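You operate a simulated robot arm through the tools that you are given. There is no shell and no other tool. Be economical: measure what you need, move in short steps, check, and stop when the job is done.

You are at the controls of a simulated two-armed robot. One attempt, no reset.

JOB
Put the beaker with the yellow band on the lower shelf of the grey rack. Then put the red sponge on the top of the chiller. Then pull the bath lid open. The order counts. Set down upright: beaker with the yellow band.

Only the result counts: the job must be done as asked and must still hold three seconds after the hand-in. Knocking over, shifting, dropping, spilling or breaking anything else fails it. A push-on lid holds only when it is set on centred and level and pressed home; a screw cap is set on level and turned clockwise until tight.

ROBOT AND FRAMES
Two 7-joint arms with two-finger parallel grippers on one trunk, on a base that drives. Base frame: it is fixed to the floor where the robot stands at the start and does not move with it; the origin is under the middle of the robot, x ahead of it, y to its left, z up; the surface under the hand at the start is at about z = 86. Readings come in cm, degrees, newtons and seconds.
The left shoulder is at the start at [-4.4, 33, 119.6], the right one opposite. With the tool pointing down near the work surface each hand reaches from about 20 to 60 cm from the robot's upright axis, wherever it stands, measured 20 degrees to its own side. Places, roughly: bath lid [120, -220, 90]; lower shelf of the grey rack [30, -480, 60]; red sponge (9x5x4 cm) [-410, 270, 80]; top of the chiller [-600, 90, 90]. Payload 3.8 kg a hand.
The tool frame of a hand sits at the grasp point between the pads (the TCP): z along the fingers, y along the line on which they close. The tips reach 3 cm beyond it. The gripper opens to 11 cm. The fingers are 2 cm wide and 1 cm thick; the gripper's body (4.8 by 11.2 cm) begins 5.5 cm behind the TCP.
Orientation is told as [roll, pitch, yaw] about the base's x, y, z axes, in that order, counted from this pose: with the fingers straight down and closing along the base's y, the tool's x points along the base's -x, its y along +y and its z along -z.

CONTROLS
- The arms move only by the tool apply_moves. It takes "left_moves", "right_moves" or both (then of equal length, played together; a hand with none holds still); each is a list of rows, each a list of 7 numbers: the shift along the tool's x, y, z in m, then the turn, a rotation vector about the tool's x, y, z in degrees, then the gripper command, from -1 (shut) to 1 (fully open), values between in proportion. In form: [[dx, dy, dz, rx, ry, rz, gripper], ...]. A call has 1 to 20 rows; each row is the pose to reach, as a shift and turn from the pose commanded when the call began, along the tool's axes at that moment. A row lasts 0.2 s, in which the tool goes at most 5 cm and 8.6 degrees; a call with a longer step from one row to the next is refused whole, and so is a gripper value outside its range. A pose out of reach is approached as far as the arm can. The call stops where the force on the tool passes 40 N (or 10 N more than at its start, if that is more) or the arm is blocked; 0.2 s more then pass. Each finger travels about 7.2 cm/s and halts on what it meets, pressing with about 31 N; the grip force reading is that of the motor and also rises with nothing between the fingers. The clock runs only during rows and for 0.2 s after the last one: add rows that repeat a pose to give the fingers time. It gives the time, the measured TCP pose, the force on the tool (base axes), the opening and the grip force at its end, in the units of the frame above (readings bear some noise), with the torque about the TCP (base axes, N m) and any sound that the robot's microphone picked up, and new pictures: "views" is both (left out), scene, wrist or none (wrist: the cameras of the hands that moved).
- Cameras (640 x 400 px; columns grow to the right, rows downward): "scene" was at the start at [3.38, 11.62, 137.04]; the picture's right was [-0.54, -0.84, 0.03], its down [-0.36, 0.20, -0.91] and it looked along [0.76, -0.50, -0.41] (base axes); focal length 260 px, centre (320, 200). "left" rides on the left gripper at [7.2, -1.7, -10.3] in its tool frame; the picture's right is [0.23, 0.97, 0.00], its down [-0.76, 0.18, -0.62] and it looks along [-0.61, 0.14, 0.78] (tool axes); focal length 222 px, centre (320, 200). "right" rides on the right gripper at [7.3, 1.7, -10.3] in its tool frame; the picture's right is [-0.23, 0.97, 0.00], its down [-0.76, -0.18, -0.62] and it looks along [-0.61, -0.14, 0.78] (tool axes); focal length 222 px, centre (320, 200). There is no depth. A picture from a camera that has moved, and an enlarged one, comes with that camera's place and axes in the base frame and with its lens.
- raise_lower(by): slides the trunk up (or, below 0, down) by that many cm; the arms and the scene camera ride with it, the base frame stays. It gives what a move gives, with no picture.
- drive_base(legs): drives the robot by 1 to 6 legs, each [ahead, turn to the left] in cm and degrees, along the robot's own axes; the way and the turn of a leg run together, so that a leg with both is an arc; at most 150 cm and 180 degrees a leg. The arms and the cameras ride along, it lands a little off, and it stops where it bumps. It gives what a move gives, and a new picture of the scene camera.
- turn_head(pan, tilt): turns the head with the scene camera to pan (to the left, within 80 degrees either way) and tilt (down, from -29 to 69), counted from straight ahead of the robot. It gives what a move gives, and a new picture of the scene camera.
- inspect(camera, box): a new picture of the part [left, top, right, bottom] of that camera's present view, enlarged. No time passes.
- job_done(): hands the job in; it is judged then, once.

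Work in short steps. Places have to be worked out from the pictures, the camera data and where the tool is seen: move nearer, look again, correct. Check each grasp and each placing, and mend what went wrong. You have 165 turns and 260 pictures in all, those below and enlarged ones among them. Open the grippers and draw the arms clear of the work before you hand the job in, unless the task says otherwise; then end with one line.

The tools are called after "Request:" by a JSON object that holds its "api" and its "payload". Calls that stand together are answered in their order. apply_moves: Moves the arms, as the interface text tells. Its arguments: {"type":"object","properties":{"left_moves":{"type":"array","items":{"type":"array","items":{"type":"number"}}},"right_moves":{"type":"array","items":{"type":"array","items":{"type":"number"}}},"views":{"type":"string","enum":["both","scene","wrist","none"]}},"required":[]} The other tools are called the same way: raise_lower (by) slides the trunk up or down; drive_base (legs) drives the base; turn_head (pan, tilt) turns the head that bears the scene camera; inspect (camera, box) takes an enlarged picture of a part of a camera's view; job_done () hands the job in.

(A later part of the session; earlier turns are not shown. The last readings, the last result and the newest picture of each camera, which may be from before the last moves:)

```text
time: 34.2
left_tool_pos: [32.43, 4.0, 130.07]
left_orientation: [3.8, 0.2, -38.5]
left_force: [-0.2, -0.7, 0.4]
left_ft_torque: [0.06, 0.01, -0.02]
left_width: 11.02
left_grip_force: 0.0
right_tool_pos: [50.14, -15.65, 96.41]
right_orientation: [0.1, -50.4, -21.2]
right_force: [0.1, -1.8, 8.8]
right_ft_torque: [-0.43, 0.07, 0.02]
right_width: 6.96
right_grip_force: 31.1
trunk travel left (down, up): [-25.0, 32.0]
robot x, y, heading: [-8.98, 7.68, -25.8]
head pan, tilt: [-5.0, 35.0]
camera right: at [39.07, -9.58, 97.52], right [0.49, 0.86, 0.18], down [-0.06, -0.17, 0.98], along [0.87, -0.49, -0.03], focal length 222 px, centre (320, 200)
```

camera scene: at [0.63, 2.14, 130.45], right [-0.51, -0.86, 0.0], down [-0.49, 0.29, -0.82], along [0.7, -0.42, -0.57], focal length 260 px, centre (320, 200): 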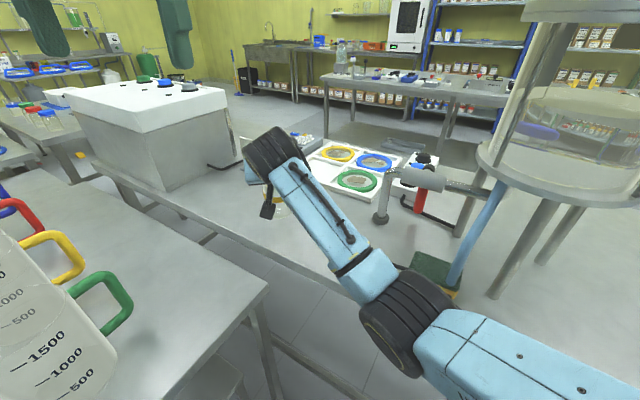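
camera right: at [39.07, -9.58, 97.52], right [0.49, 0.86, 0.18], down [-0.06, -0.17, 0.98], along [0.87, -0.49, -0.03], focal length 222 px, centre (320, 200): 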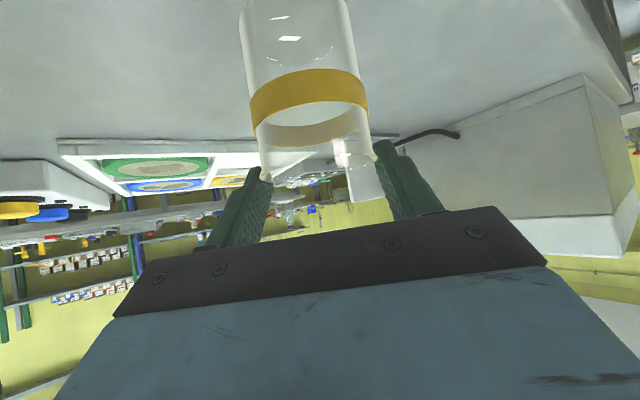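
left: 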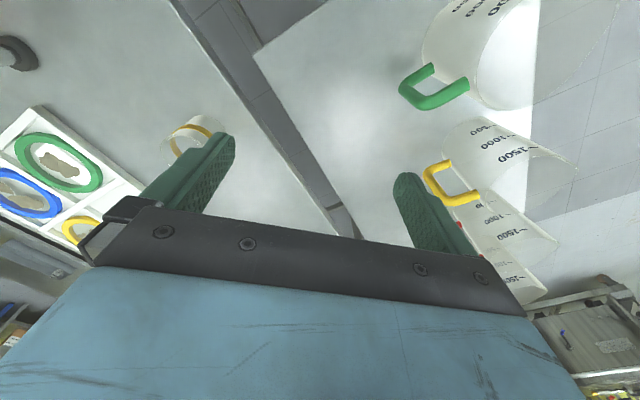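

Contact at 8.8 N: the beaker stands on the table. I open, lower 5 cm, and look before closing.

Request:
{"api": "apply_moves", "payload": {"right_moves": [[-0.003, 0, -0.0026, 0, 0, 0, 0.1], [-0.003, 0, -0.0026, 0, 0, 0, 0.5], [-0.003, 0, -0.0026, 0, 0, 0, 1], [-0.003, 0, -0.0026, 0, 0, 0, 1], [0.01, 0, 0.0083, 0, 0, 0, 1], [0.025, 0, 0.021, 0, 0, 0, 1], [0.039, 0, 0.033, 0, 0, 0, 1], [0.039, 0, 0.033, 0, 0, 0, 1]], "views": "wrist"}}

```text
time: 36.0
left_tool_pos: [32.43, 4.01, 130.04]
left_orientation: [3.7, 0.3, -38.6]
left_force: [0.5, -0.1, 0.3]
left_ft_torque: [0.0, 0.0, -0.01]
left_width: 11.01
left_grip_force: 0.0
right_tool_pos: [50.28, -16.4, 91.35]
right_orientation: [-0.6, -50.5, -21.4]
right_force: [-0.2, -1.0, -0.5]
right_ft_torque: [-0.04, -0.01, 0.04]
right_width: 10.99
right_grip_force: 0.0
trunk travel left (down, up): [-25.0, 32.0]
robot x, y, heading: [-8.76, 7.88, -25.7]
head pan, tilt: [-5.0, 35.0]
camera right: at [39.28, -10.21, 92.43], right [0.49, 0.85, 0.17], down [-0.06, -0.16, 0.98], along [0.87, -0.5, -0.03], focal length 222 px, centre (320, 200)
```

right: 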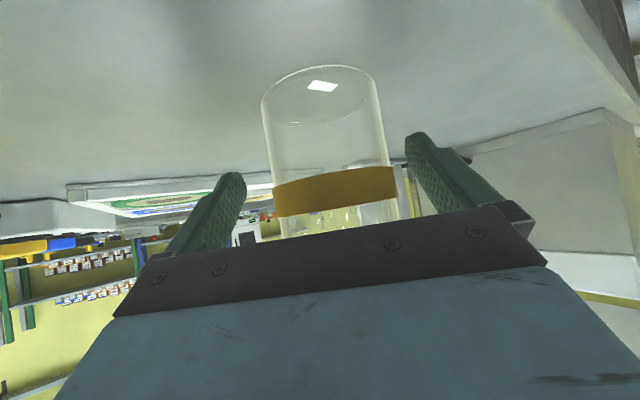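

The beaker is upright between the pads. I close fully and lift slowly.

Request:
{"api": "apply_moves", "payload": {"right_moves": [[0, 0, 0, 0, 0, 0, 0.3], [0, 0, 0, 0, 0, 0, -1], [0, 0, 0, 0, 0, 0, -1], [0, 0, 0, 0, 0, 0, -1], [-0.002, 0, -0.0017, 0, 0, 0, -1], [-0.004, 0, -0.0033, 0, 0, 0, -1], [-0.007, 0, -0.0058, 0, 0, 0, -1], [-0.011, 0, -0.0091, 0, 0, 0, -1], [-0.015, 0, -0.0124, 0, 0, 0, -1], [-0.019, 0, -0.0157, 0, 0, 0, -1], [-0.023, 0, -0.019, 0, 0, 0, -1]], "views": "wrist"}}

```text
time: 38.6
left_tool_pos: [32.54, 3.99, 130.1]
left_orientation: [3.7, 0.3, -38.5]
left_force: [-0.6, -0.6, 0.0]
left_ft_torque: [-0.03, 0.03, 0.03]
left_width: 11.0
left_grip_force: 0.0
right_tool_pos: [49.87, -18.54, 93.09]
right_orientation: [-3.1, -50.0, -20.9]
right_force: [0.0, 0.5, -1.0]
right_ft_torque: [0.03, 0.0, 0.01]
right_width: 6.83
right_grip_force: 31.2
trunk travel left (down, up): [-25.0, 32.0]
robot x, y, heading: [-8.66, 7.47, -25.7]
head pan, tilt: [-5.0, 35.0]
stopped in row 11 (right hand): the arm was blocked; the commanded pose is now the measured one
camera right: at [39.03, -12.12, 94.19], right [0.52, 0.84, 0.14], down [-0.04, -0.14, 0.99], along [0.85, -0.52, -0.03], focal length 222 px, centre (320, 200)
```

right: 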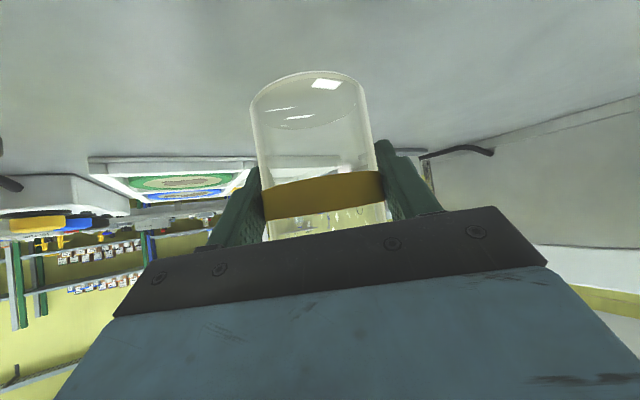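

The hand drifted toward -y with no tool force, so something is pushing on the arm. I look at the scene.

Request:
{"api": "turn_head", "payload": {"pan": -20, "tilt": 50}}

```text
time: 39.4
left_tool_pos: [32.47, 4.01, 130.05]
left_orientation: [3.7, 0.3, -38.5]
left_force: [1.3, 0.4, 0.3]
left_ft_torque: [0.01, 0.01, -0.01]
left_width: 11.01
left_grip_force: 0.0
right_tool_pos: [50.0, -18.54, 93.13]
right_orientation: [-3.0, -50.0, -20.8]
right_force: [0.0, 0.2, -1.7]
right_ft_torque: [0.06, 0.01, 0.03]
right_width: 6.82
right_grip_force: 31.3
trunk travel left (down, up): [-25.0, 32.0]
robot x, y, heading: [-8.6, 7.66, -25.7]
head pan, tilt: [-20.0, 50.0]
camera scene: at [-1.56, 1.14, 128.28], right [-0.72, -0.7, 0.0], down [-0.53, 0.55, -0.64], along [0.45, -0.46, -0.77], focal length 260 px, centre (320, 200)
```

scene: 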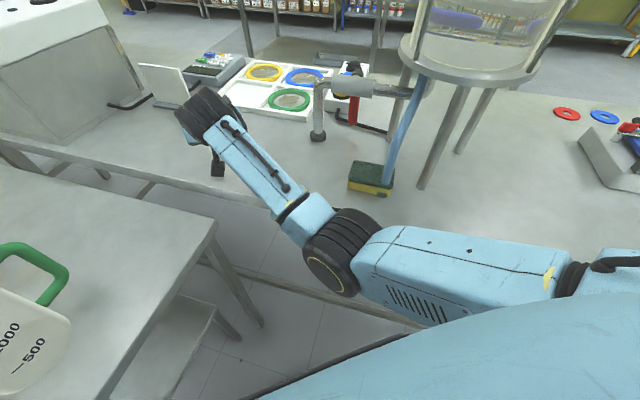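

The upper arm likely presses on the robot's own torso as the elbow folds low. The beaker is held this time without slipping, so I lift with the trunk instead.

Request:
{"api": "raise_lower", "payload": {"by": 6}}

Request:
{"api": "inspect", "payload": {"camera": "right", "box": [0, 0, 640, 400]}}

```text
time: 40.4
left_tool_pos: [32.44, 3.97, 136.1]
left_orientation: [3.6, 0.3, -38.5]
left_force: [0.2, 0.0, 0.2]
left_ft_torque: [-0.02, -0.02, -0.02]
left_width: 11.02
left_grip_force: 0.0
right_tool_pos: [49.97, -18.44, 99.04]
right_orientation: [-3.0, -50.0, -20.8]
right_force: [-0.6, -0.1, -2.1]
right_ft_torque: [-0.02, 0.02, 0.0]
right_width: 6.84
right_grip_force: 30.7
trunk travel left (down, up): [-31.0, 26.0]
robot x, y, heading: [-8.97, 7.79, -26.0]
head pan, tilt: [-20.0, 50.0]
```

```text
1.00 times, centred on (320, 200) of right (not enlarged: the box is as wide or as high as the picture)
camera zoom: at [39.03, -12.05, 100.16], right [0.52, 0.84, 0.14], down [-0.04, -0.14, 0.99], along [0.85, -0.52, -0.03], focal length 222 px, centre (320, 200)
```

zoom: 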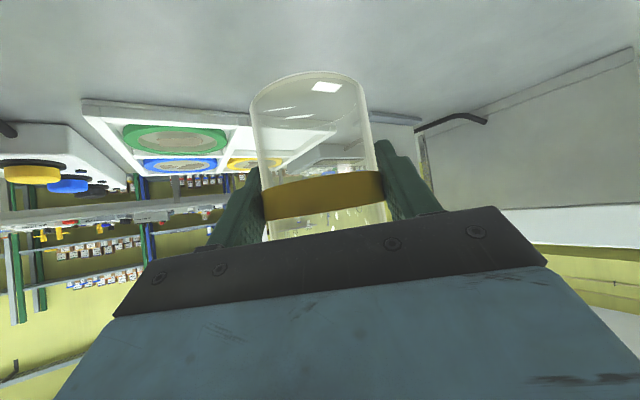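

The beaker is held firmly (about 2 N of weight). I raise another 5 cm and back away from the tables.

Request:
{"api": "raise_lower", "payload": {"by": 5}}

Request:
{"api": "drive_base", "payload": {"legs": [[-40, 0]]}}

```text
time: 41.3
left_tool_pos: [32.44, 4.04, 141.11]
left_orientation: [3.7, 0.3, -38.5]
left_force: [0.1, 0.5, 0.2]
left_ft_torque: [-0.02, 0.02, 0.0]
left_width: 11.0
left_grip_force: 0.0
right_tool_pos: [49.92, -18.55, 103.98]
right_orientation: [-3.1, -49.9, -20.7]
right_force: [0.6, -0.2, 0.1]
right_ft_torque: [0.02, 0.0, 0.01]
right_width: 6.83
right_grip_force: 30.5
trunk travel left (down, up): [-36.0, 21.0]
robot x, y, heading: [-8.67, 7.51, -25.8]
head pan, tilt: [-20.0, 50.0]
```

```text
time: 43.8
left_tool_pos: [-3.85, 21.79, 141.07]
left_orientation: [3.6, 0.3, -37.9]
left_force: [-0.1, 0.2, -1.1]
left_ft_torque: [-0.02, -0.02, 0.0]
left_width: 11.01
left_grip_force: 0.0
right_tool_pos: [13.87, -0.57, 104.18]
right_orientation: [-3.0, -49.9, -20.2]
right_force: [0.5, -0.3, -0.5]
right_ft_torque: [0.02, -0.01, 0.0]
right_width: 6.83
right_grip_force: 30.6
trunk travel left (down, up): [-36.0, 21.0]
robot x, y, heading: [-45.29, 24.79, -25.1]
head pan, tilt: [-20.0, 50.0]
camera scene: at [-37.82, 18.56, 139.28], right [-0.71, -0.7, 0.0], down [-0.54, 0.54, -0.64], along [0.45, -0.46, -0.77], focal length 260 px, centre (320, 200)
```

scene: 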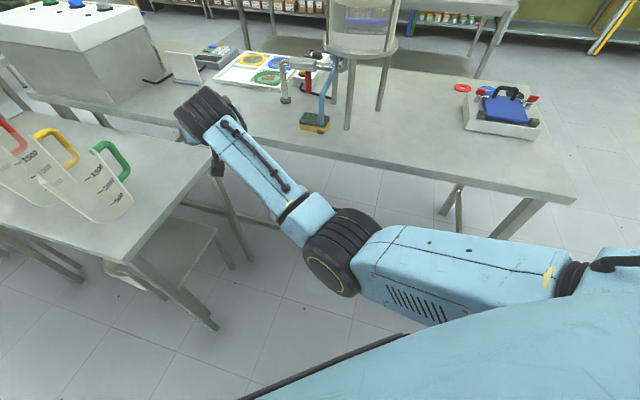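

Clear of the tables. I turn right to about -120° and look at the way ahead.

Request:
{"api": "drive_base", "payload": {"legs": [[0, -95]]}}

Request:
{"api": "turn_head", "payload": {"pan": 30, "tilt": 15}}

```text
time: 48.2
left_tool_pos: [-52.03, -15.78, 141.08]
left_orientation: [3.6, 0.3, -133.4]
left_force: [-0.2, 0.0, -0.4]
left_ft_torque: [-0.01, -0.02, -0.01]
left_width: 10.99
left_grip_force: 0.1
right_tool_pos: [-76.15, -31.32, 104.12]
right_orientation: [-3.1, -50.0, -115.8]
right_force: [0.6, -0.4, -0.5]
right_ft_torque: [0.02, -0.01, -0.04]
right_width: 6.81
right_grip_force: 30.9
trunk travel left (down, up): [-36.0, 21.0]
robot x, y, heading: [-45.21, 25.12, -120.9]
head pan, tilt: [-20.0, 50.0]
camera scene: at [-52.16, 18.21, 139.27], right [-0.63, 0.77, 0.0], down [0.59, 0.49, -0.64], along [-0.5, -0.41, -0.77], focal length 260 px, centre (320, 200)
```

scene: 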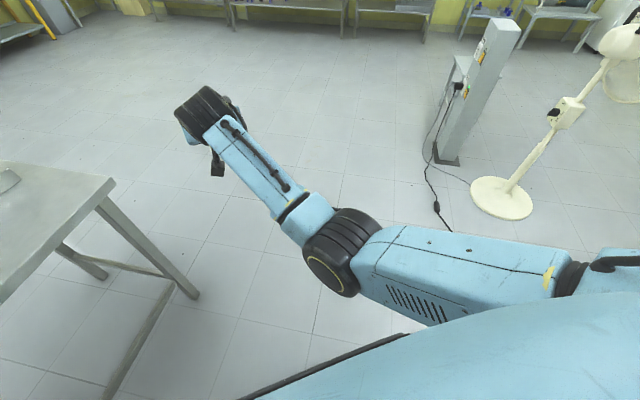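

```text
time: 49.4
left_tool_pos: [-52.12, -15.88, 141.03]
left_orientation: [3.7, 0.3, -133.4]
left_force: [1.0, 0.8, -0.2]
left_ft_torque: [0.0, -0.04, 0.0]
left_width: 11.0
left_grip_force: 0.1
right_tool_pos: [-76.12, -31.19, 104.06]
right_orientation: [-3.0, -49.9, -115.7]
right_force: [0.0, 0.4, -0.9]
right_ft_torque: [0.02, -0.01, -0.02]
right_width: 6.84
right_grip_force: 31.1
trunk travel left (down, up): [-36.0, 21.0]
robot x, y, heading: [-44.99, 24.86, -120.9]
head pan, tilt: [30.0, 15.0]
camera scene: at [-46.31, 13.74, 144.64], right [-1.0, 0.01, 0.0], down [0.0, 0.26, -0.97], along [-0.01, -0.97, -0.26], focal length 260 px, centre (320, 200)
```

scene: 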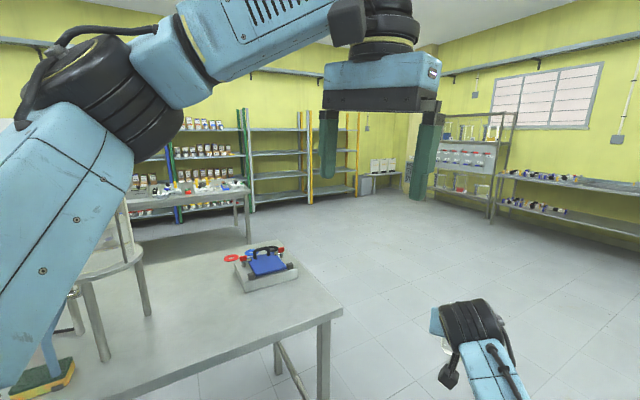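

The way is clear: table corner on the left, pylon far right. I drive ahead, turn to -90° and go down along the free floor.

Request:
{"api": "drive_base", "payload": {"legs": [[75, 0], [0, 31], [130, 0]]}}

```text
time: 61.2
left_tool_pos: [-64.52, -207.65, 141.0]
left_orientation: [3.6, 0.3, -101.1]
left_force: [0.0, -0.8, 0.2]
left_ft_torque: [0.0, 0.02, -0.03]
left_width: 10.97
left_grip_force: 0.1
right_tool_pos: [-76.51, -233.57, 103.98]
right_orientation: [-3.0, -50.0, -83.3]
right_force: [0.2, -0.4, -0.9]
right_ft_torque: [0.06, 0.01, 0.0]
right_width: 6.83
right_grip_force: 31.0
trunk travel left (down, up): [-36.0, 21.0]
robot x, y, heading: [-80.11, -169.61, -88.6]
head pan, tilt: [30.0, 15.0]
camera scene: at [-75.38, -179.57, 144.65], right [-0.85, -0.52, 0.0], down [-0.14, 0.22, -0.97], along [0.51, -0.82, -0.26], focal length 260 px, centre (320, 200)
```

scene: 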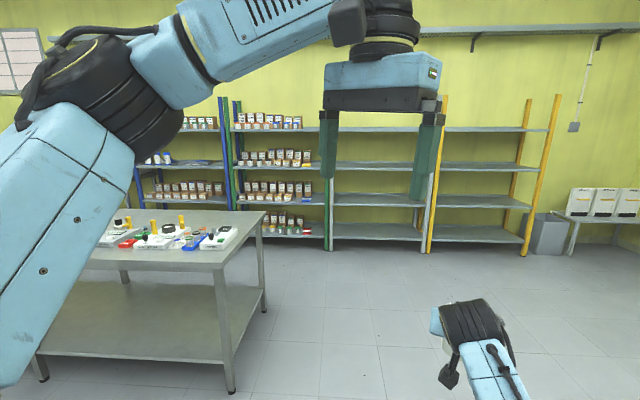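

The grey rack stands skewed like the rest of the room: front feet about (76,-441) and (-32,-490), so facing it means a heading near -65°. I drive most of the way.

Request:
{"api": "drive_base", "payload": {"legs": [[0, 15.7], [140, 0], [70, 0], [0, 8]]}}

Request:
{"api": "turn_head", "payload": {"pan": -12, "tilt": 25}}

```text
time: 73.2
left_tool_pos: [10.76, -400.72, 141.04]
left_orientation: [3.7, 0.3, -78.0]
left_force: [0.4, 0.3, 0.0]
left_ft_torque: [0.01, 0.01, -0.01]
left_width: 11.0
left_grip_force: 0.0
right_tool_pos: [9.81, -429.35, 104.08]
right_orientation: [-3.0, -50.0, -60.2]
right_force: [1.0, -0.3, -0.9]
right_ft_torque: [-0.03, 0.02, -0.01]
right_width: 6.84
right_grip_force: 31.2
trunk travel left (down, up): [-36.0, 21.0]
robot x, y, heading: [-19.06, -372.06, -65.0]
head pan, tilt: [30.0, 15.0]
camera scene: at [-10.36, -379.12, 144.65], right [-0.58, -0.82, 0.0], down [-0.21, 0.15, -0.97], along [0.79, -0.56, -0.26], focal length 260 px, centre (320, 200)
```

scene: 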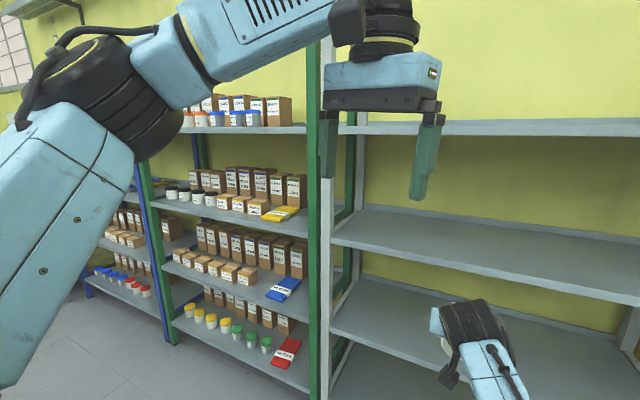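

```text
time: 74.3
left_tool_pos: [10.67, -400.78, 140.96]
left_orientation: [3.8, 0.2, -78.0]
left_force: [-0.8, 0.1, -0.2]
left_ft_torque: [0.0, 0.04, -0.01]
left_width: 11.01
left_grip_force: 0.1
right_tool_pos: [9.72, -429.37, 104.1]
right_orientation: [-3.1, -49.8, -60.2]
right_force: [-0.3, 0.5, -1.3]
right_ft_torque: [0.0, 0.02, 0.05]
right_width: 6.82
right_grip_force: 30.7
trunk travel left (down, up): [-36.0, 21.0]
robot x, y, heading: [-19.13, -372.15, -65.2]
head pan, tilt: [-12.0, 25.0]
camera scene: at [-15.99, -382.75, 143.03], right [-0.98, -0.22, 0.0], down [-0.09, 0.41, -0.91], along [0.2, -0.88, -0.42], focal length 260 px, centre (320, 200)
```

scene: 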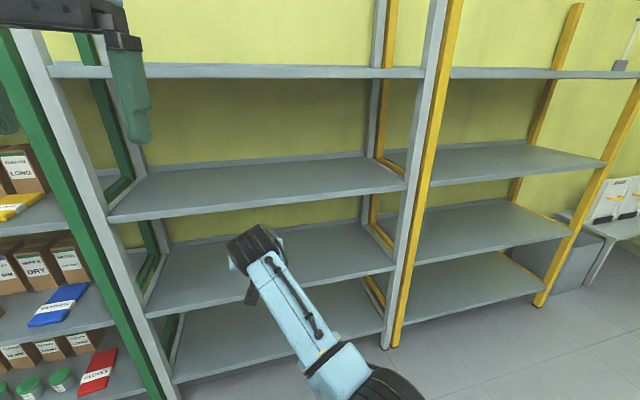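

Shelf 3 (z≈60) has its front edge from (67,-440) to (-29,-488), so the inward direction is about -63°. The hand is 35 cm in front of it. I correct the 2° roll of the hand, then lower the trunk 33 cm.

Request:
{"api": "apply_moves", "payload": {"right_moves": [[0, 0, 0, -1.1, 0, 0, -1], [0, 0, 0, -2.2, 0, 0, -1], [0, 0, 0, -2.2, 0, 0, -1]], "views": "none"}}

Request:
{"api": "raise_lower", "payload": {"by": -33}}

Request:
{"api": "turn_head", "payload": {"pan": -5, "tilt": 25}}

Request:
{"api": "inspect", "payload": {"camera": "right", "box": [0, 0, 640, 400]}}

```text
time: 75.1
left_tool_pos: [10.63, -400.76, 141.14]
left_orientation: [3.7, 0.3, -78.0]
left_force: [-0.4, 0.9, -0.1]
left_ft_torque: [0.01, 0.02, -0.02]
left_width: 11.02
left_grip_force: 0.0
right_tool_pos: [9.77, -429.39, 104.09]
right_orientation: [-0.9, -50.0, -60.3]
right_force: [0.1, 0.8, -0.8]
right_ft_torque: [0.04, -0.02, 0.01]
right_width: 6.8
right_grip_force: 31.1
trunk travel left (down, up): [-36.0, 21.0]
robot x, y, heading: [-18.83, -371.74, -65.3]
head pan, tilt: [-12.0, 25.0]
```

```text
time: 78.3
left_tool_pos: [10.73, -400.79, 108.17]
left_orientation: [3.8, 0.3, -78.0]
left_force: [-0.7, 0.6, 0.0]
left_ft_torque: [0.0, 0.02, 0.0]
left_width: 10.99
left_grip_force: 0.1
right_tool_pos: [9.74, -429.25, 71.16]
right_orientation: [-0.9, -49.8, -60.2]
right_force: [0.1, 0.1, -0.6]
right_ft_torque: [0.0, -0.01, 0.01]
right_width: 6.81
right_grip_force: 31.1
trunk travel left (down, up): [-3.0, 54.0]
robot x, y, heading: [-18.47, -371.48, -65.3]
head pan, tilt: [-12.0, 25.0]
```

```text
time: 79.0
left_tool_pos: [10.65, -400.76, 108.18]
left_orientation: [3.7, 0.3, -78.0]
left_force: [-0.3, -0.4, 0.1]
left_ft_torque: [0.01, -0.02, 0.0]
left_width: 11.03
left_grip_force: 0.1
right_tool_pos: [9.77, -429.43, 71.12]
right_orientation: [-0.9, -49.9, -60.2]
right_force: [0.4, -0.3, -1.1]
right_ft_torque: [0.0, -0.03, -0.02]
right_width: 6.86
right_grip_force: 30.9
trunk travel left (down, up): [-3.0, 54.0]
robot x, y, heading: [-18.78, -371.67, -65.5]
head pan, tilt: [-5.0, 25.0]
camera scene: at [-14.92, -382.43, 110.02], right [-0.94, -0.34, 0.0], down [-0.14, 0.4, -0.91], along [0.31, -0.85, -0.42], focal length 260 px, centre (320, 200)
```

scene: 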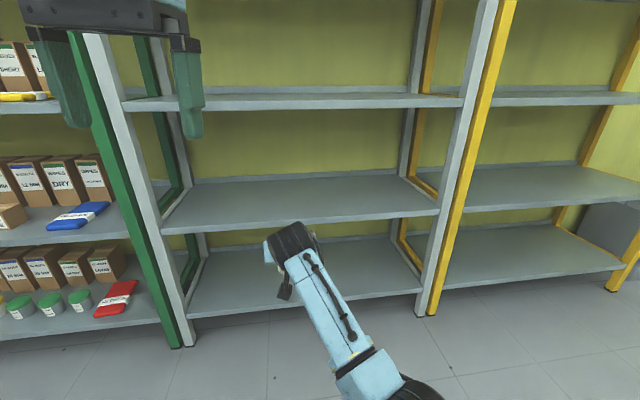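

```text
1.00 times, centred on (320, 200) of right (not enlarged: the box is as wide or as high as the picture)
camera zoom: at [5.12, -417.6, 72.23], right [0.92, 0.35, 0.16], down [-0.14, -0.09, 0.99], along [0.36, -0.93, -0.04], focal length 222 px, centre (320, 200)
```

zoom: 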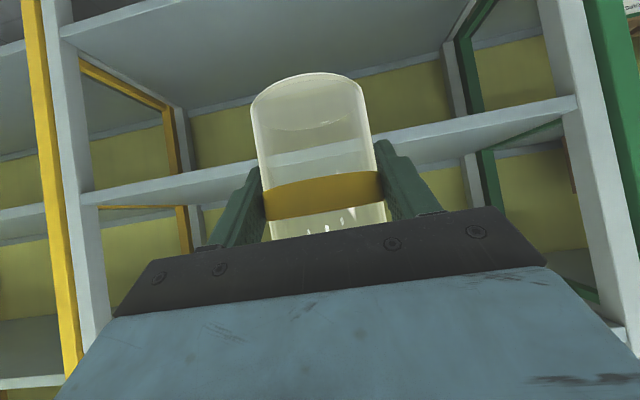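

I zoom in on the wrist view to check the shelf's surface height.

Request:
{"api": "inspect", "payload": {"camera": "right", "box": [370, 60, 630, 222]}}

Request:
{"api": "inspect", "payload": {"camera": "scene", "box": [120, 150, 480, 350]}}

```text
2.46 times, centred on (500, 141) of right
camera zoom: at [5.12, -417.6, 72.23], right [0.92, 0.35, 0.16], down [-0.14, -0.09, 0.99], along [0.36, -0.93, -0.04], focal length 547 px, centre (-123, 345)
```

zoom: 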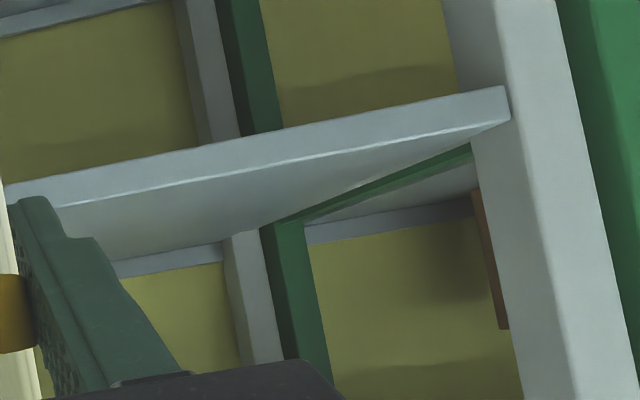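

```text
1.78 times, centred on (300, 250) of scene
camera zoom: at [-14.92, -382.43, 110.02], right [-0.94, -0.34, 0.0], down [-0.14, 0.4, -0.91], along [0.31, -0.85, -0.42], focal length 462 px, centre (356, 111)
```

zoom: 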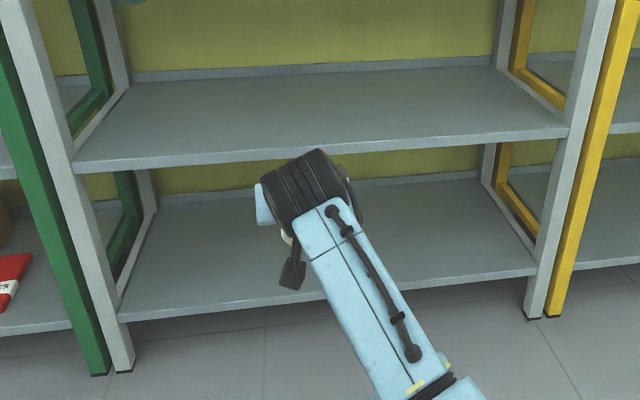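

Shelf top is at z≈60.8, so the beaker bottom (≈65.8) clears the edge. I drive 47 cm straight in.

Request:
{"api": "drive_base", "payload": {"legs": [[47, 0]]}}

Request:
{"api": "inspect", "payload": {"camera": "right", "box": [0, 0, 640, 400]}}

```text
time: 81.8
left_tool_pos: [30.07, -443.02, 108.11]
left_orientation: [3.6, 0.3, -78.1]
left_force: [0.1, 0.6, 0.0]
left_ft_torque: [0.02, 0.01, -0.01]
left_width: 10.99
left_grip_force: 0.1
right_tool_pos: [29.03, -471.54, 71.04]
right_orientation: [-0.9, -49.9, -60.3]
right_force: [0.5, -0.2, -0.9]
right_ft_torque: [0.0, -0.03, 0.0]
right_width: 6.84
right_grip_force: 31.6
trunk travel left (down, up): [-3.0, 54.0]
robot x, y, heading: [0.82, -414.08, -65.2]
head pan, tilt: [-5.0, 25.0]
camera scene: at [4.41, -424.56, 110.02], right [-0.94, -0.34, 0.0], down [-0.14, 0.4, -0.91], along [0.3, -0.85, -0.42], focal length 260 px, centre (320, 200)
```

scene: 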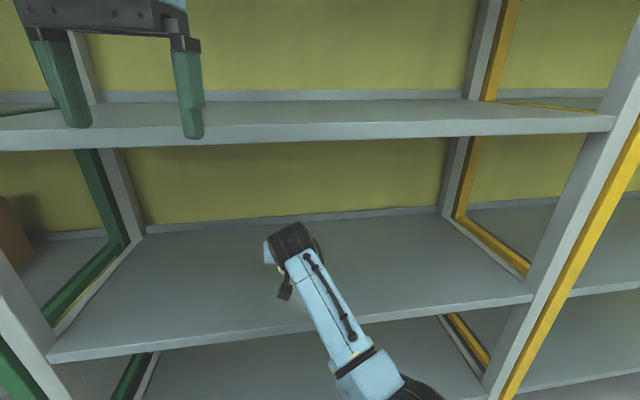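

```text
1.00 times, centred on (320, 200) of right (not enlarged: the box is as wide or as high as the picture)
camera zoom: at [24.36, -459.75, 72.2], right [0.92, 0.34, 0.16], down [-0.14, -0.09, 0.99], along [0.35, -0.93, -0.04], focal length 222 px, centre (320, 200)
```

zoom: 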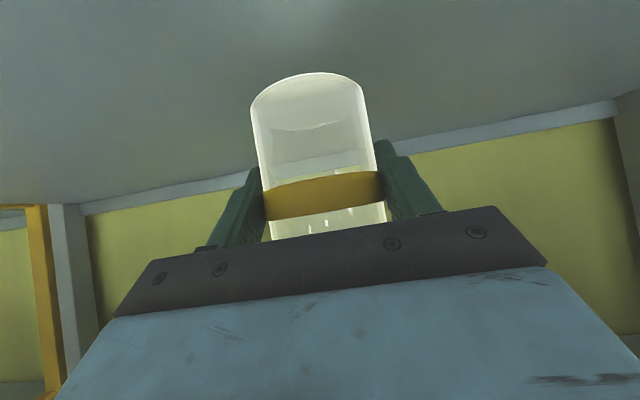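

The beaker is over the shelf, about 12 cm in. I lower the trunk by its remaining 3 cm, then the arm by 1.4 cm.

Request:
{"api": "raise_lower", "payload": {"by": -3}}

Request:
{"api": "apply_moves", "payload": {"right_moves": [[0.004, 0, 0.0034, 0, 0, 0, -1], [0.008, 0, 0.0067, 0, 0, 0, -1], [0.0107, 0, 0.009, 0, 0, 0, -1], [0.0107, 0, 0.009, 0, 0, 0, -1]], "views": "wrist"}}

```text
time: 82.5
left_tool_pos: [29.95, -442.81, 105.07]
left_orientation: [3.6, 0.3, -78.1]
left_force: [0.2, -0.2, -0.4]
left_ft_torque: [-0.01, 0.0, -0.04]
left_width: 10.99
left_grip_force: 0.0
right_tool_pos: [28.9, -471.63, 68.13]
right_orientation: [-1.0, -49.9, -60.3]
right_force: [-0.4, 0.2, -0.3]
right_ft_torque: [0.0, -0.01, 0.01]
right_width: 6.83
right_grip_force: 31.5
trunk travel left (down, up): [0.0, 57.0]
robot x, y, heading: [0.66, -413.85, -65.3]
head pan, tilt: [-5.0, 25.0]
```

```text
time: 83.5
left_tool_pos: [30.0, -442.81, 105.19]
left_orientation: [3.7, 0.2, -78.2]
left_force: [0.2, 0.3, -1.1]
left_ft_torque: [-0.02, -0.02, 0.01]
left_width: 11.01
left_grip_force: 0.1
right_tool_pos: [28.67, -471.92, 67.22]
right_orientation: [-1.5, -50.6, -60.2]
right_force: [-1.0, -0.6, 20.5]
right_ft_torque: [0.27, -0.25, 0.01]
right_width: 6.82
right_grip_force: 30.8
trunk travel left (down, up): [0.0, 57.0]
robot x, y, heading: [0.65, -414.1, -65.4]
head pan, tilt: [-5.0, 25.0]
camera right: at [24.13, -460.16, 68.21], right [0.93, 0.34, 0.16], down [-0.14, -0.08, 0.99], along [0.35, -0.94, -0.02], focal length 222 px, centre (320, 200)
```

right: 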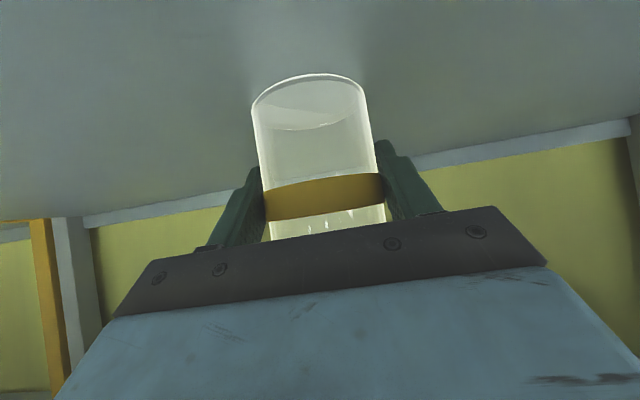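

Contact at 20 N: the beaker stands on the shelf. I ease the pressure and open the fingers.

Request:
{"api": "apply_moves", "payload": {"right_moves": [[-0.003, 0, -0.0026, 0, 0, 0, -1], [-0.003, 0, -0.0026, 0, 0, 0, -1], [-0.003, 0, -0.0026, 0, 0, 0, 0.3], [-0.003, 0, -0.0026, 0, 0, 0, 0.6], [-0.003, 0, -0.0026, 0, 0, 0, 1], [-0.003, 0, -0.0026, 0, 0, 0, 1]], "views": "wrist"}}

```text
time: 84.9
left_tool_pos: [30.01, -442.95, 105.3]
left_orientation: [3.7, 0.2, -78.1]
left_force: [0.4, -1.1, -0.3]
left_ft_torque: [0.01, -0.02, 0.02]
left_width: 11.0
left_grip_force: 0.0
right_tool_pos: [28.3, -472.16, 66.89]
right_orientation: [-1.9, -49.9, -60.2]
right_force: [0.7, 0.7, -1.1]
right_ft_torque: [-0.01, -0.01, -0.01]
right_width: 11.03
right_grip_force: 0.1
trunk travel left (down, up): [0.0, 57.0]
robot x, y, heading: [0.62, -413.9, -65.3]
head pan, tilt: [-5.0, 25.0]
camera right: at [23.88, -460.26, 68.04], right [0.93, 0.34, 0.15], down [-0.13, -0.09, 0.99], along [0.35, -0.94, -0.04], focal length 222 px, centre (320, 200)
```

right: 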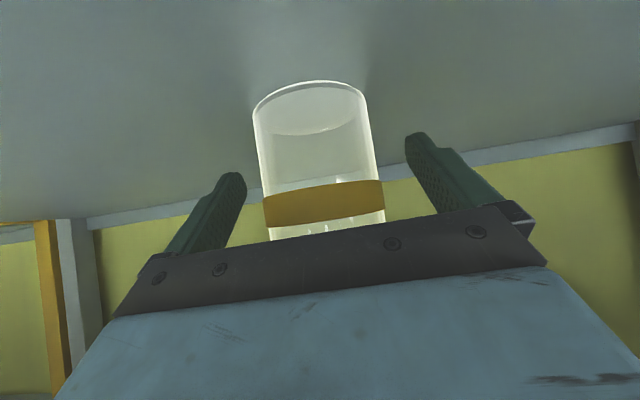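

The beaker stands free and upright. I raise the trunk 9 cm so the fingers pass over the rim, still below the upper shelf, then check before backing out.

Request:
{"api": "raise_lower", "payload": {"by": 9}}

Request:
{"api": "inspect", "payload": {"camera": "right", "box": [0, 0, 640, 400]}}

```text
time: 86.2
left_tool_pos: [29.88, -442.94, 114.16]
left_orientation: [3.7, 0.3, -78.0]
left_force: [-0.2, 0.5, 0.4]
left_ft_torque: [0.01, -0.02, -0.04]
left_width: 10.99
left_grip_force: 0.1
right_tool_pos: [28.37, -472.2, 75.87]
right_orientation: [-1.8, -49.9, -60.2]
right_force: [0.6, 0.6, 0.0]
right_ft_torque: [-0.01, -0.01, -0.02]
right_width: 11.02
right_grip_force: 0.0
trunk travel left (down, up): [-9.0, 48.0]
robot x, y, heading: [0.63, -413.77, -65.6]
head pan, tilt: [-5.0, 25.0]
```

```text
1.00 times, centred on (320, 200) of right (not enlarged: the box is as wide or as high as the picture)
camera zoom: at [23.86, -460.26, 76.96], right [0.93, 0.34, 0.15], down [-0.13, -0.09, 0.99], along [0.35, -0.94, -0.04], focal length 222 px, centre (320, 200)
```

zoom: 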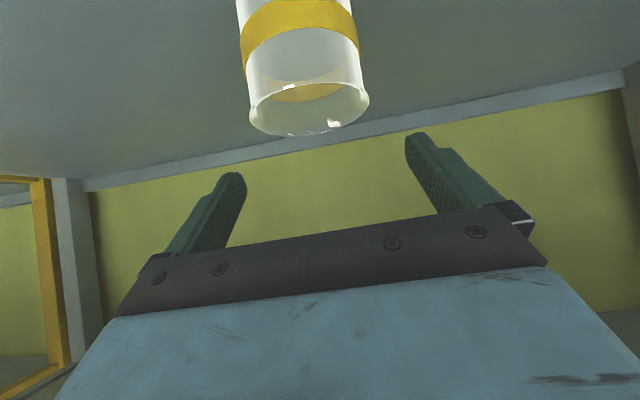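

The beaker stands on the shelf and the fingers are above it. I back out 60 cm and look at it.

Request:
{"api": "drive_base", "payload": {"legs": [[-60, 0]]}}

Request:
{"api": "inspect", "payload": {"camera": "scene", "box": [180, 140, 440, 302]}}

```text
time: 89.5
left_tool_pos: [5.71, -389.92, 114.05]
left_orientation: [3.8, 0.3, -78.3]
left_force: [-0.2, -0.4, -0.1]
left_ft_torque: [-0.01, 0.0, -0.02]
left_width: 11.01
left_grip_force: 0.0
right_tool_pos: [3.83, -419.08, 75.8]
right_orientation: [-1.7, -49.9, -60.4]
right_force: [0.9, 0.7, -0.5]
right_ft_torque: [0.01, 0.05, -0.03]
right_width: 11.0
right_grip_force: 0.1
trunk travel left (down, up): [-9.0, 48.0]
robot x, y, heading: [-23.55, -361.13, -65.7]
head pan, tilt: [-5.0, 25.0]
camera scene: at [-19.82, -371.51, 116.03], right [-0.94, -0.33, 0.0], down [-0.14, 0.4, -0.91], along [0.3, -0.85, -0.42], focal length 260 px, centre (320, 200)
```

scene: 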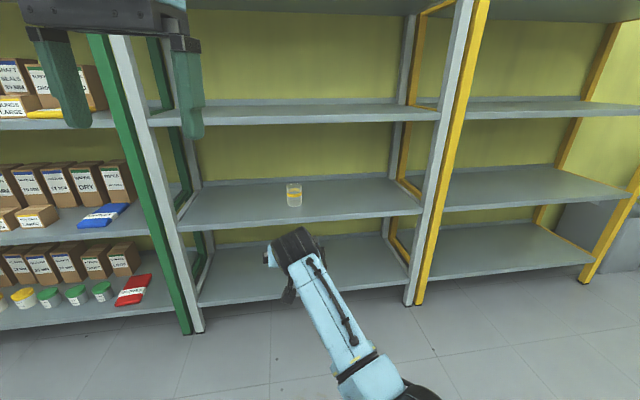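

```text
2.46 times, centred on (310, 221) of scene
camera zoom: at [-19.82, -371.51, 116.03], right [-0.94, -0.33, 0.0], down [-0.14, 0.4, -0.91], along [0.3, -0.85, -0.42], focal length 639 px, centre (345, 148)
```

zoom: 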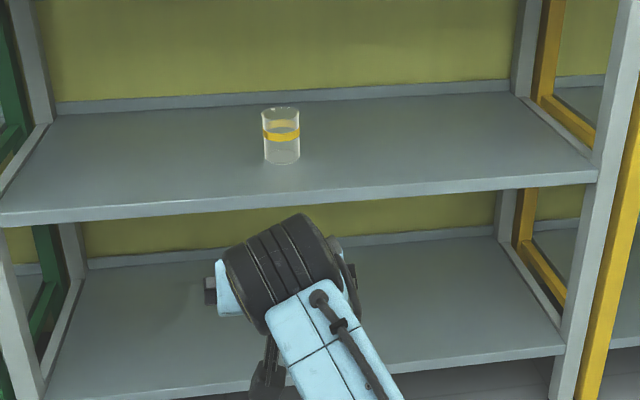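

The beaker stands upright on the lower shelf. Next the sponge: I raise the trunk back and drive back north the way I came.

Request:
{"api": "raise_lower", "payload": {"by": 21}}

Request:
{"api": "drive_base", "payload": {"legs": [[0, -90], [0, -97.5], [140, 0], [65, 0]]}}

Request:
{"api": "turn_head", "payload": {"pan": 45, "tilt": 12}}

```text
time: 91.7
left_tool_pos: [5.72, -389.99, 135.08]
left_orientation: [3.7, 0.2, -78.3]
left_force: [1.3, -0.2, -0.1]
left_ft_torque: [-0.05, -0.01, -0.03]
left_width: 10.99
left_grip_force: 0.1
right_tool_pos: [3.88, -419.24, 96.8]
right_orientation: [-1.9, -49.9, -60.3]
right_force: [-0.1, 0.1, -0.3]
right_ft_torque: [-0.02, 0.02, 0.0]
right_width: 11.01
right_grip_force: 0.0
trunk travel left (down, up): [-30.0, 27.0]
robot x, y, heading: [-23.39, -360.66, -65.6]
head pan, tilt: [-5.0, 25.0]
```

```text
time: 109.8
left_tool_pos: [-115.52, -134.84, 135.17]
left_orientation: [3.8, 0.3, 96.3]
left_force: [0.2, -0.2, 0.6]
left_ft_torque: [0.01, 0.0, 0.0]
left_width: 10.99
left_grip_force: 0.2
right_tool_pos: [-111.07, -105.97, 96.86]
right_orientation: [-1.9, -49.7, 114.1]
right_force: [0.4, -0.6, 0.5]
right_ft_torque: [-0.01, -0.02, 0.02]
right_width: 10.97
right_grip_force: 0.0
trunk travel left (down, up): [-30.0, 27.0]
robot x, y, heading: [-88.99, -166.76, 108.9]
head pan, tilt: [-5.0, 25.0]
camera scene: at [-92.19, -155.78, 137.02], right [0.97, 0.24, 0.0], down [0.1, -0.41, -0.91], along [-0.22, 0.88, -0.42], focal length 260 px, centre (320, 200)
```

scene: 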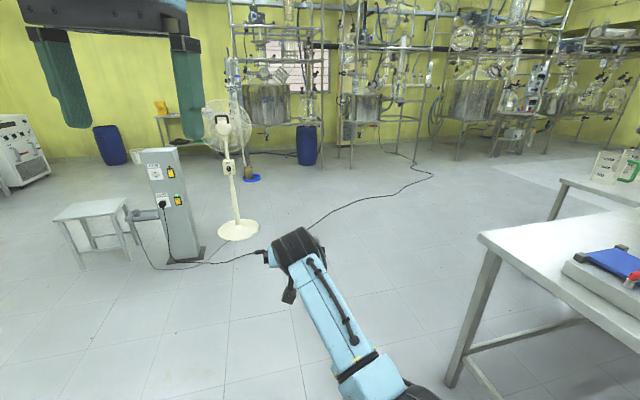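

```text
time: 111.0
left_tool_pos: [-115.69, -134.82, 135.07]
left_orientation: [3.7, 0.2, 96.3]
left_force: [0.4, -0.2, -0.3]
left_ft_torque: [-0.01, -0.01, 0.01]
left_width: 10.99
left_grip_force: 0.2
right_tool_pos: [-110.94, -105.86, 96.7]
right_orientation: [-2.0, -49.9, 114.3]
right_force: [0.5, -0.1, 0.3]
right_ft_torque: [0.02, -0.01, -0.02]
right_width: 11.01
right_grip_force: 0.0
trunk travel left (down, up): [-30.0, 27.0]
robot x, y, heading: [-88.97, -166.8, 108.8]
head pan, tilt: [45.0, 12.0]
camera scene: at [-98.33, -160.67, 139.14], right [0.44, 0.9, 0.0], down [0.19, -0.09, -0.98], along [-0.88, 0.43, -0.21], focal length 260 px, centre (320, 200)
```

scene: 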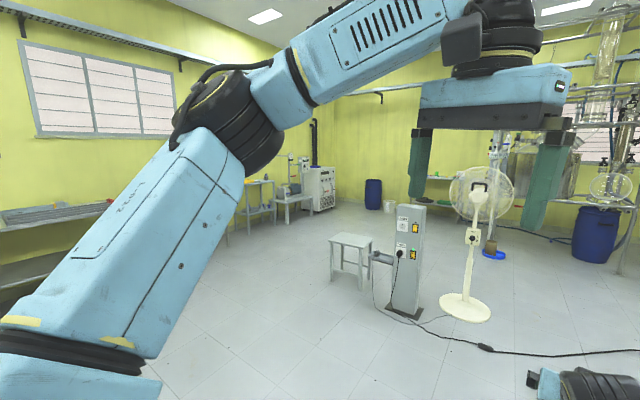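

The sponge bench lies behind the fan; cables cross the direct way, so I go around the stool on its south-west side. I turn to ~166° and drive.

Request:
{"api": "drive_base", "payload": {"legs": [[0, 57], [150, 0], [140, 0]]}}

Request:
{"api": "turn_head", "payload": {"pan": -60, "tilt": 12}}

```text
time: 127.4
left_tool_pos: [-409.4, -104.8, 135.14]
left_orientation: [3.7, 0.3, 153.8]
left_force: [-0.8, -0.7, -0.8]
left_ft_torque: [-0.04, -0.01, 0.02]
left_width: 10.99
left_grip_force: 0.1
right_tool_pos: [-431.36, -85.41, 96.68]
right_orientation: [-2.0, -50.0, 171.8]
right_force: [1.0, 0.5, -1.1]
right_ft_torque: [0.02, 0.01, 0.02]
right_width: 11.01
right_grip_force: 0.0
trunk travel left (down, up): [-30.0, 27.0]
robot x, y, heading: [-368.57, -99.07, 166.6]
head pan, tilt: [45.0, 12.0]
camera scene: at [-378.54, -103.96, 139.14], right [-0.52, 0.85, 0.0], down [0.18, 0.11, -0.98], along [-0.83, -0.51, -0.21], focal length 260 px, centre (320, 200)
```

scene: 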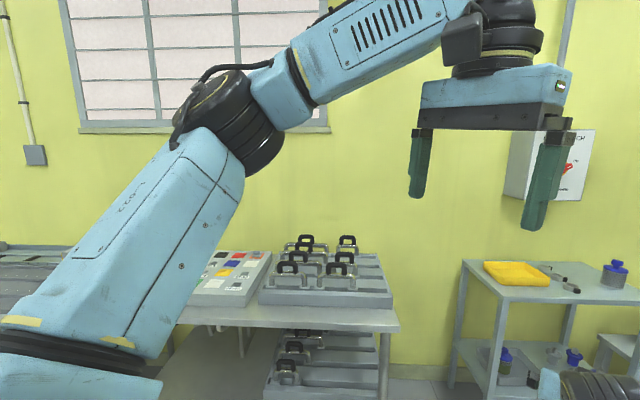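

```text
time: 129.3
left_tool_pos: [-409.38, -104.74, 135.17]
left_orientation: [3.7, 0.3, 153.8]
left_force: [-0.9, 0.2, 0.5]
left_ft_torque: [-0.01, 0.02, 0.03]
left_width: 11.03
left_grip_force: 0.0
right_tool_pos: [-431.39, -85.3, 96.76]
right_orientation: [-2.0, -49.9, 171.8]
right_force: [-0.6, -0.2, 0.4]
right_ft_torque: [-0.02, 0.0, 0.02]
right_width: 11.03
right_grip_force: 0.1
trunk travel left (down, up): [-30.0, 27.0]
robot x, y, heading: [-368.51, -99.49, 166.6]
head pan, tilt: [-60.0, 12.0]
camera scene: at [-373.23, -90.15, 139.14], right [0.96, 0.29, 0.0], down [0.06, -0.2, -0.98], along [-0.28, 0.94, -0.21], focal length 260 px, centre (320, 200)
```

scene: 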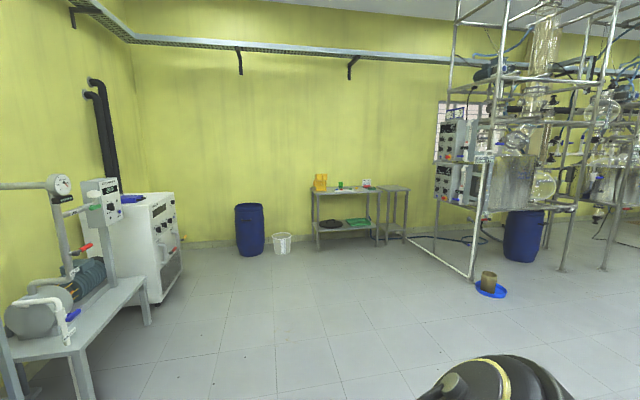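

The bench with the sponge is straight north, and the chiller stands to the left. I zoom in on both.

Request:
{"api": "inspect", "payload": {"camera": "scene", "box": [290, 155, 430, 260]}}

Request:
{"api": "inspect", "payload": {"camera": "scene", "box": [20, 150, 220, 310]}}

```text
3.81 times, centred on (360, 208) of scene
camera zoom: at [-373.23, -90.15, 139.14], right [0.96, 0.29, 0.0], down [0.06, -0.2, -0.98], along [-0.28, 0.94, -0.21], focal length 989 px, centre (168, 171)
```

zoom: 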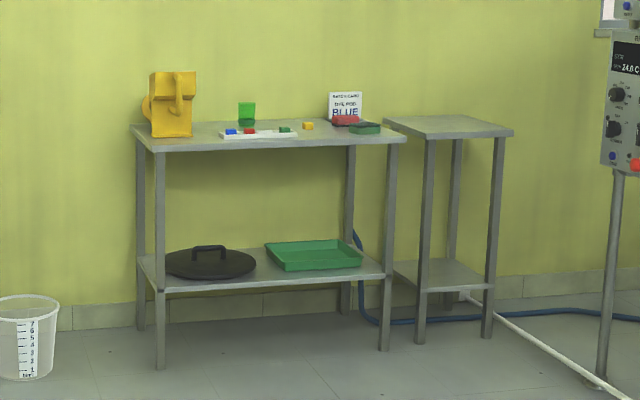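

```text
2.50 times, centred on (120, 230) of scene
camera zoom: at [-373.23, -90.15, 139.14], right [0.96, 0.29, 0.0], down [0.06, -0.2, -0.98], along [-0.28, 0.94, -0.21], focal length 649 px, centre (820, 125)
```

zoom: 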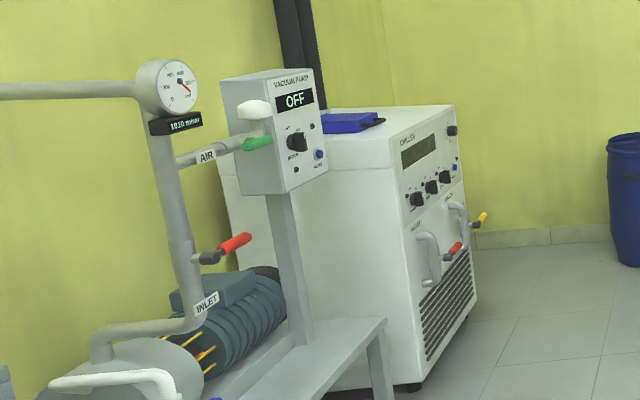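

The red sponge stands behind a green one near the right end of the bench (~(-413,278)); the bench faces about 119°. I drive north along the free floor west of the stool.

Request:
{"api": "drive_base", "payload": {"legs": [[0, -66], [150, 0], [25, 0]]}}

Request:
{"api": "turn_head", "payload": {"pan": -5, "tilt": 18}}

```text
time: 140.9
left_tool_pos: [-422.38, 107.13, 135.16]
left_orientation: [3.8, 0.2, 87.4]
left_force: [-0.7, -0.1, 0.4]
left_ft_torque: [-0.06, 0.02, -0.03]
left_width: 11.0
left_grip_force: 0.2
right_tool_pos: [-413.34, 134.99, 96.78]
right_orientation: [-1.9, -49.8, 105.4]
right_force: [0.4, 0.3, -1.0]
right_ft_torque: [0.02, -0.02, 0.0]
right_width: 10.99
right_grip_force: 0.0
trunk travel left (down, up): [-30.0, 27.0]
robot x, y, heading: [-401.21, 71.26, 100.0]
head pan, tilt: [-60.0, 12.0]
camera scene: at [-394.47, 79.65, 139.13], right [0.64, -0.76, 0.0], down [-0.16, -0.13, -0.98], along [0.75, 0.63, -0.21], focal length 260 px, centre (320, 200)
```

scene: 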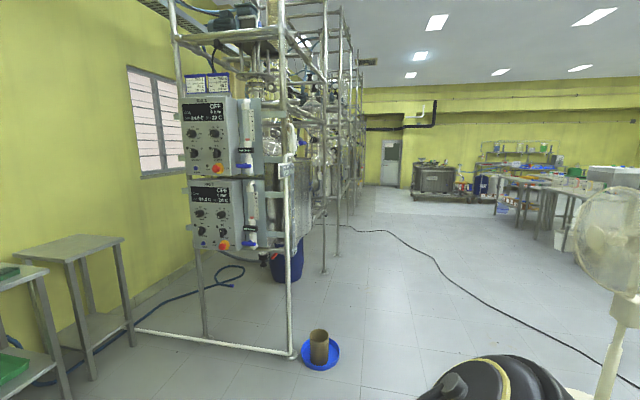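

```text
time: 142.2
left_tool_pos: [-422.34, 106.96, 135.05]
left_orientation: [3.7, 0.3, 87.3]
left_force: [-0.4, 0.2, -0.1]
left_ft_torque: [-0.03, 0.01, -0.01]
left_width: 10.99
left_grip_force: 0.0
right_tool_pos: [-413.24, 135.05, 96.7]
right_orientation: [-1.9, -49.9, 105.4]
right_force: [-0.8, -0.4, 0.6]
right_ft_torque: [0.01, -0.02, 0.01]
right_width: 11.0
right_grip_force: 0.1
trunk travel left (down, up): [-30.0, 27.0]
robot x, y, heading: [-400.7, 71.38, 99.9]
head pan, tilt: [-5.0, 18.0]
camera scene: at [-402.41, 82.86, 138.16], right [1.0, 0.09, 0.0], down [0.03, -0.31, -0.95], along [-0.08, 0.95, -0.31], focal length 260 px, centre (320, 200)
```

scene: 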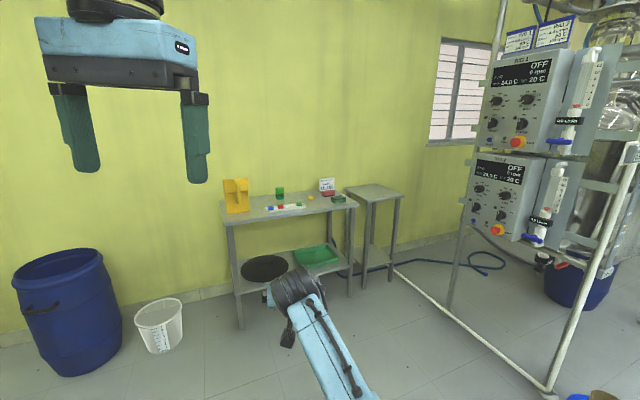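

I zoom in on the sponge.

Request:
{"api": "inspect", "payload": {"camera": "scene", "box": [250, 165, 410, 285]}}

```text
3.33 times, centred on (330, 225) of scene
camera zoom: at [-402.41, 82.86, 138.16], right [1.0, 0.09, 0.0], down [0.03, -0.31, -0.95], along [-0.08, 0.95, -0.31], focal length 866 px, centre (287, 117)
```

zoom: 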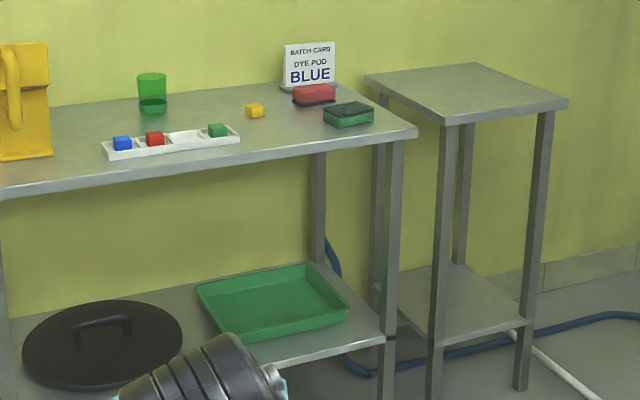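

The red sponge is about (-412,277), with the green one 13 cm in front of it; the bench top is z≈78 and its inward direction 116.6°. I need a steeper hand so its camera clears the green sponge: I retract the right hand and bring it to a pitch of -15°.

Request:
{"api": "apply_moves", "payload": {"right_moves": [[0.012, -0.02, -0.02, 0, 4, 0, 1], [0.024, -0.037, -0.04, 0, 9, 0, 1], [0.036, -0.055, -0.06, 0, 14, 0, 1], [0.048, -0.073, -0.08, 0, 18, 0, 1], [0.06, -0.092, -0.1, 0, 22, 0, 1], [0.072, -0.11, -0.12, 0, 26, 0, 1], [0.084, -0.129, -0.14, 0, 31, 0, 1], [0.096, -0.147, -0.161, 0, 35, 0, 1], [0.096, -0.147, -0.161, 0, 35, 0, 1]], "views": "scene"}}

```text
time: 144.4
left_tool_pos: [-422.34, 107.11, 135.14]
left_orientation: [3.6, 0.3, 87.5]
left_force: [0.0, -0.7, 0.1]
left_ft_torque: [0.01, 0.0, 0.0]
left_width: 11.0
left_grip_force: 0.0
right_tool_pos: [-391.45, 123.74, 94.54]
right_orientation: [-4.9, -13.6, 102.7]
right_force: [0.6, 0.2, 0.3]
right_ft_torque: [0.01, 0.03, 0.01]
right_width: 11.01
right_grip_force: 0.0
right hand out of reach, approached as far as the arm can: row 7, 8, 9
trunk travel left (down, up): [-30.0, 27.0]
robot x, y, heading: [-400.61, 71.47, 100.2]
head pan, tilt: [-5.0, 18.0]
stopped in row 9 (right hand): the arm was blocked; the commanded pose is now the measured one
camera scene: at [-402.4, 82.86, 138.16], right [1.0, 0.09, 0.0], down [0.03, -0.31, -0.95], along [-0.08, 0.95, -0.31], focal length 260 px, centre (320, 200)
```

scene: 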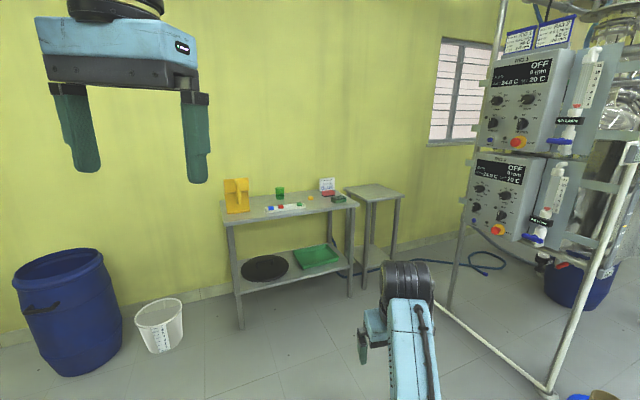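

The arm's posture limits it, with the elbow tucked low against the torso. I look down at the arm.

Request:
{"api": "turn_head", "payload": {"pan": -35, "tilt": 50}}

```text
time: 145.3
left_tool_pos: [-422.44, 107.06, 135.1]
left_orientation: [3.7, 0.3, 87.4]
left_force: [0.9, 1.1, 0.1]
left_ft_torque: [0.01, -0.02, -0.01]
left_width: 10.99
left_grip_force: 0.1
right_tool_pos: [-391.6, 123.76, 94.55]
right_orientation: [-5.0, -13.5, 102.9]
right_force: [0.2, 0.4, -0.4]
right_ft_torque: [0.0, -0.04, -0.05]
right_width: 11.0
right_grip_force: 0.1
trunk travel left (down, up): [-30.0, 27.0]
robot x, y, heading: [-400.99, 71.81, 100.1]
head pan, tilt: [-35.0, 50.0]
camera scene: at [-398.35, 80.55, 133.28], right [0.91, -0.42, 0.0], down [-0.32, -0.69, -0.64], along [0.27, 0.58, -0.77], focal length 260 px, centre (320, 200)
```

scene: 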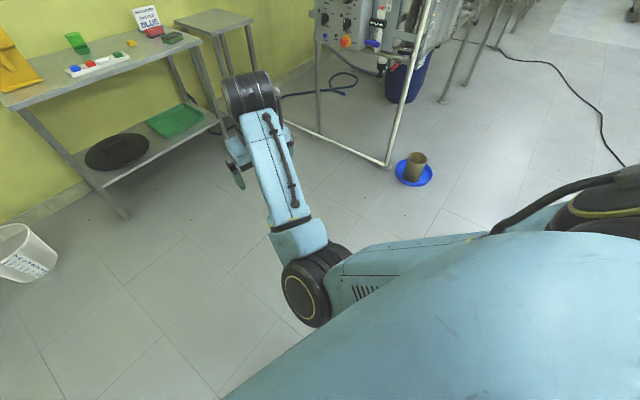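

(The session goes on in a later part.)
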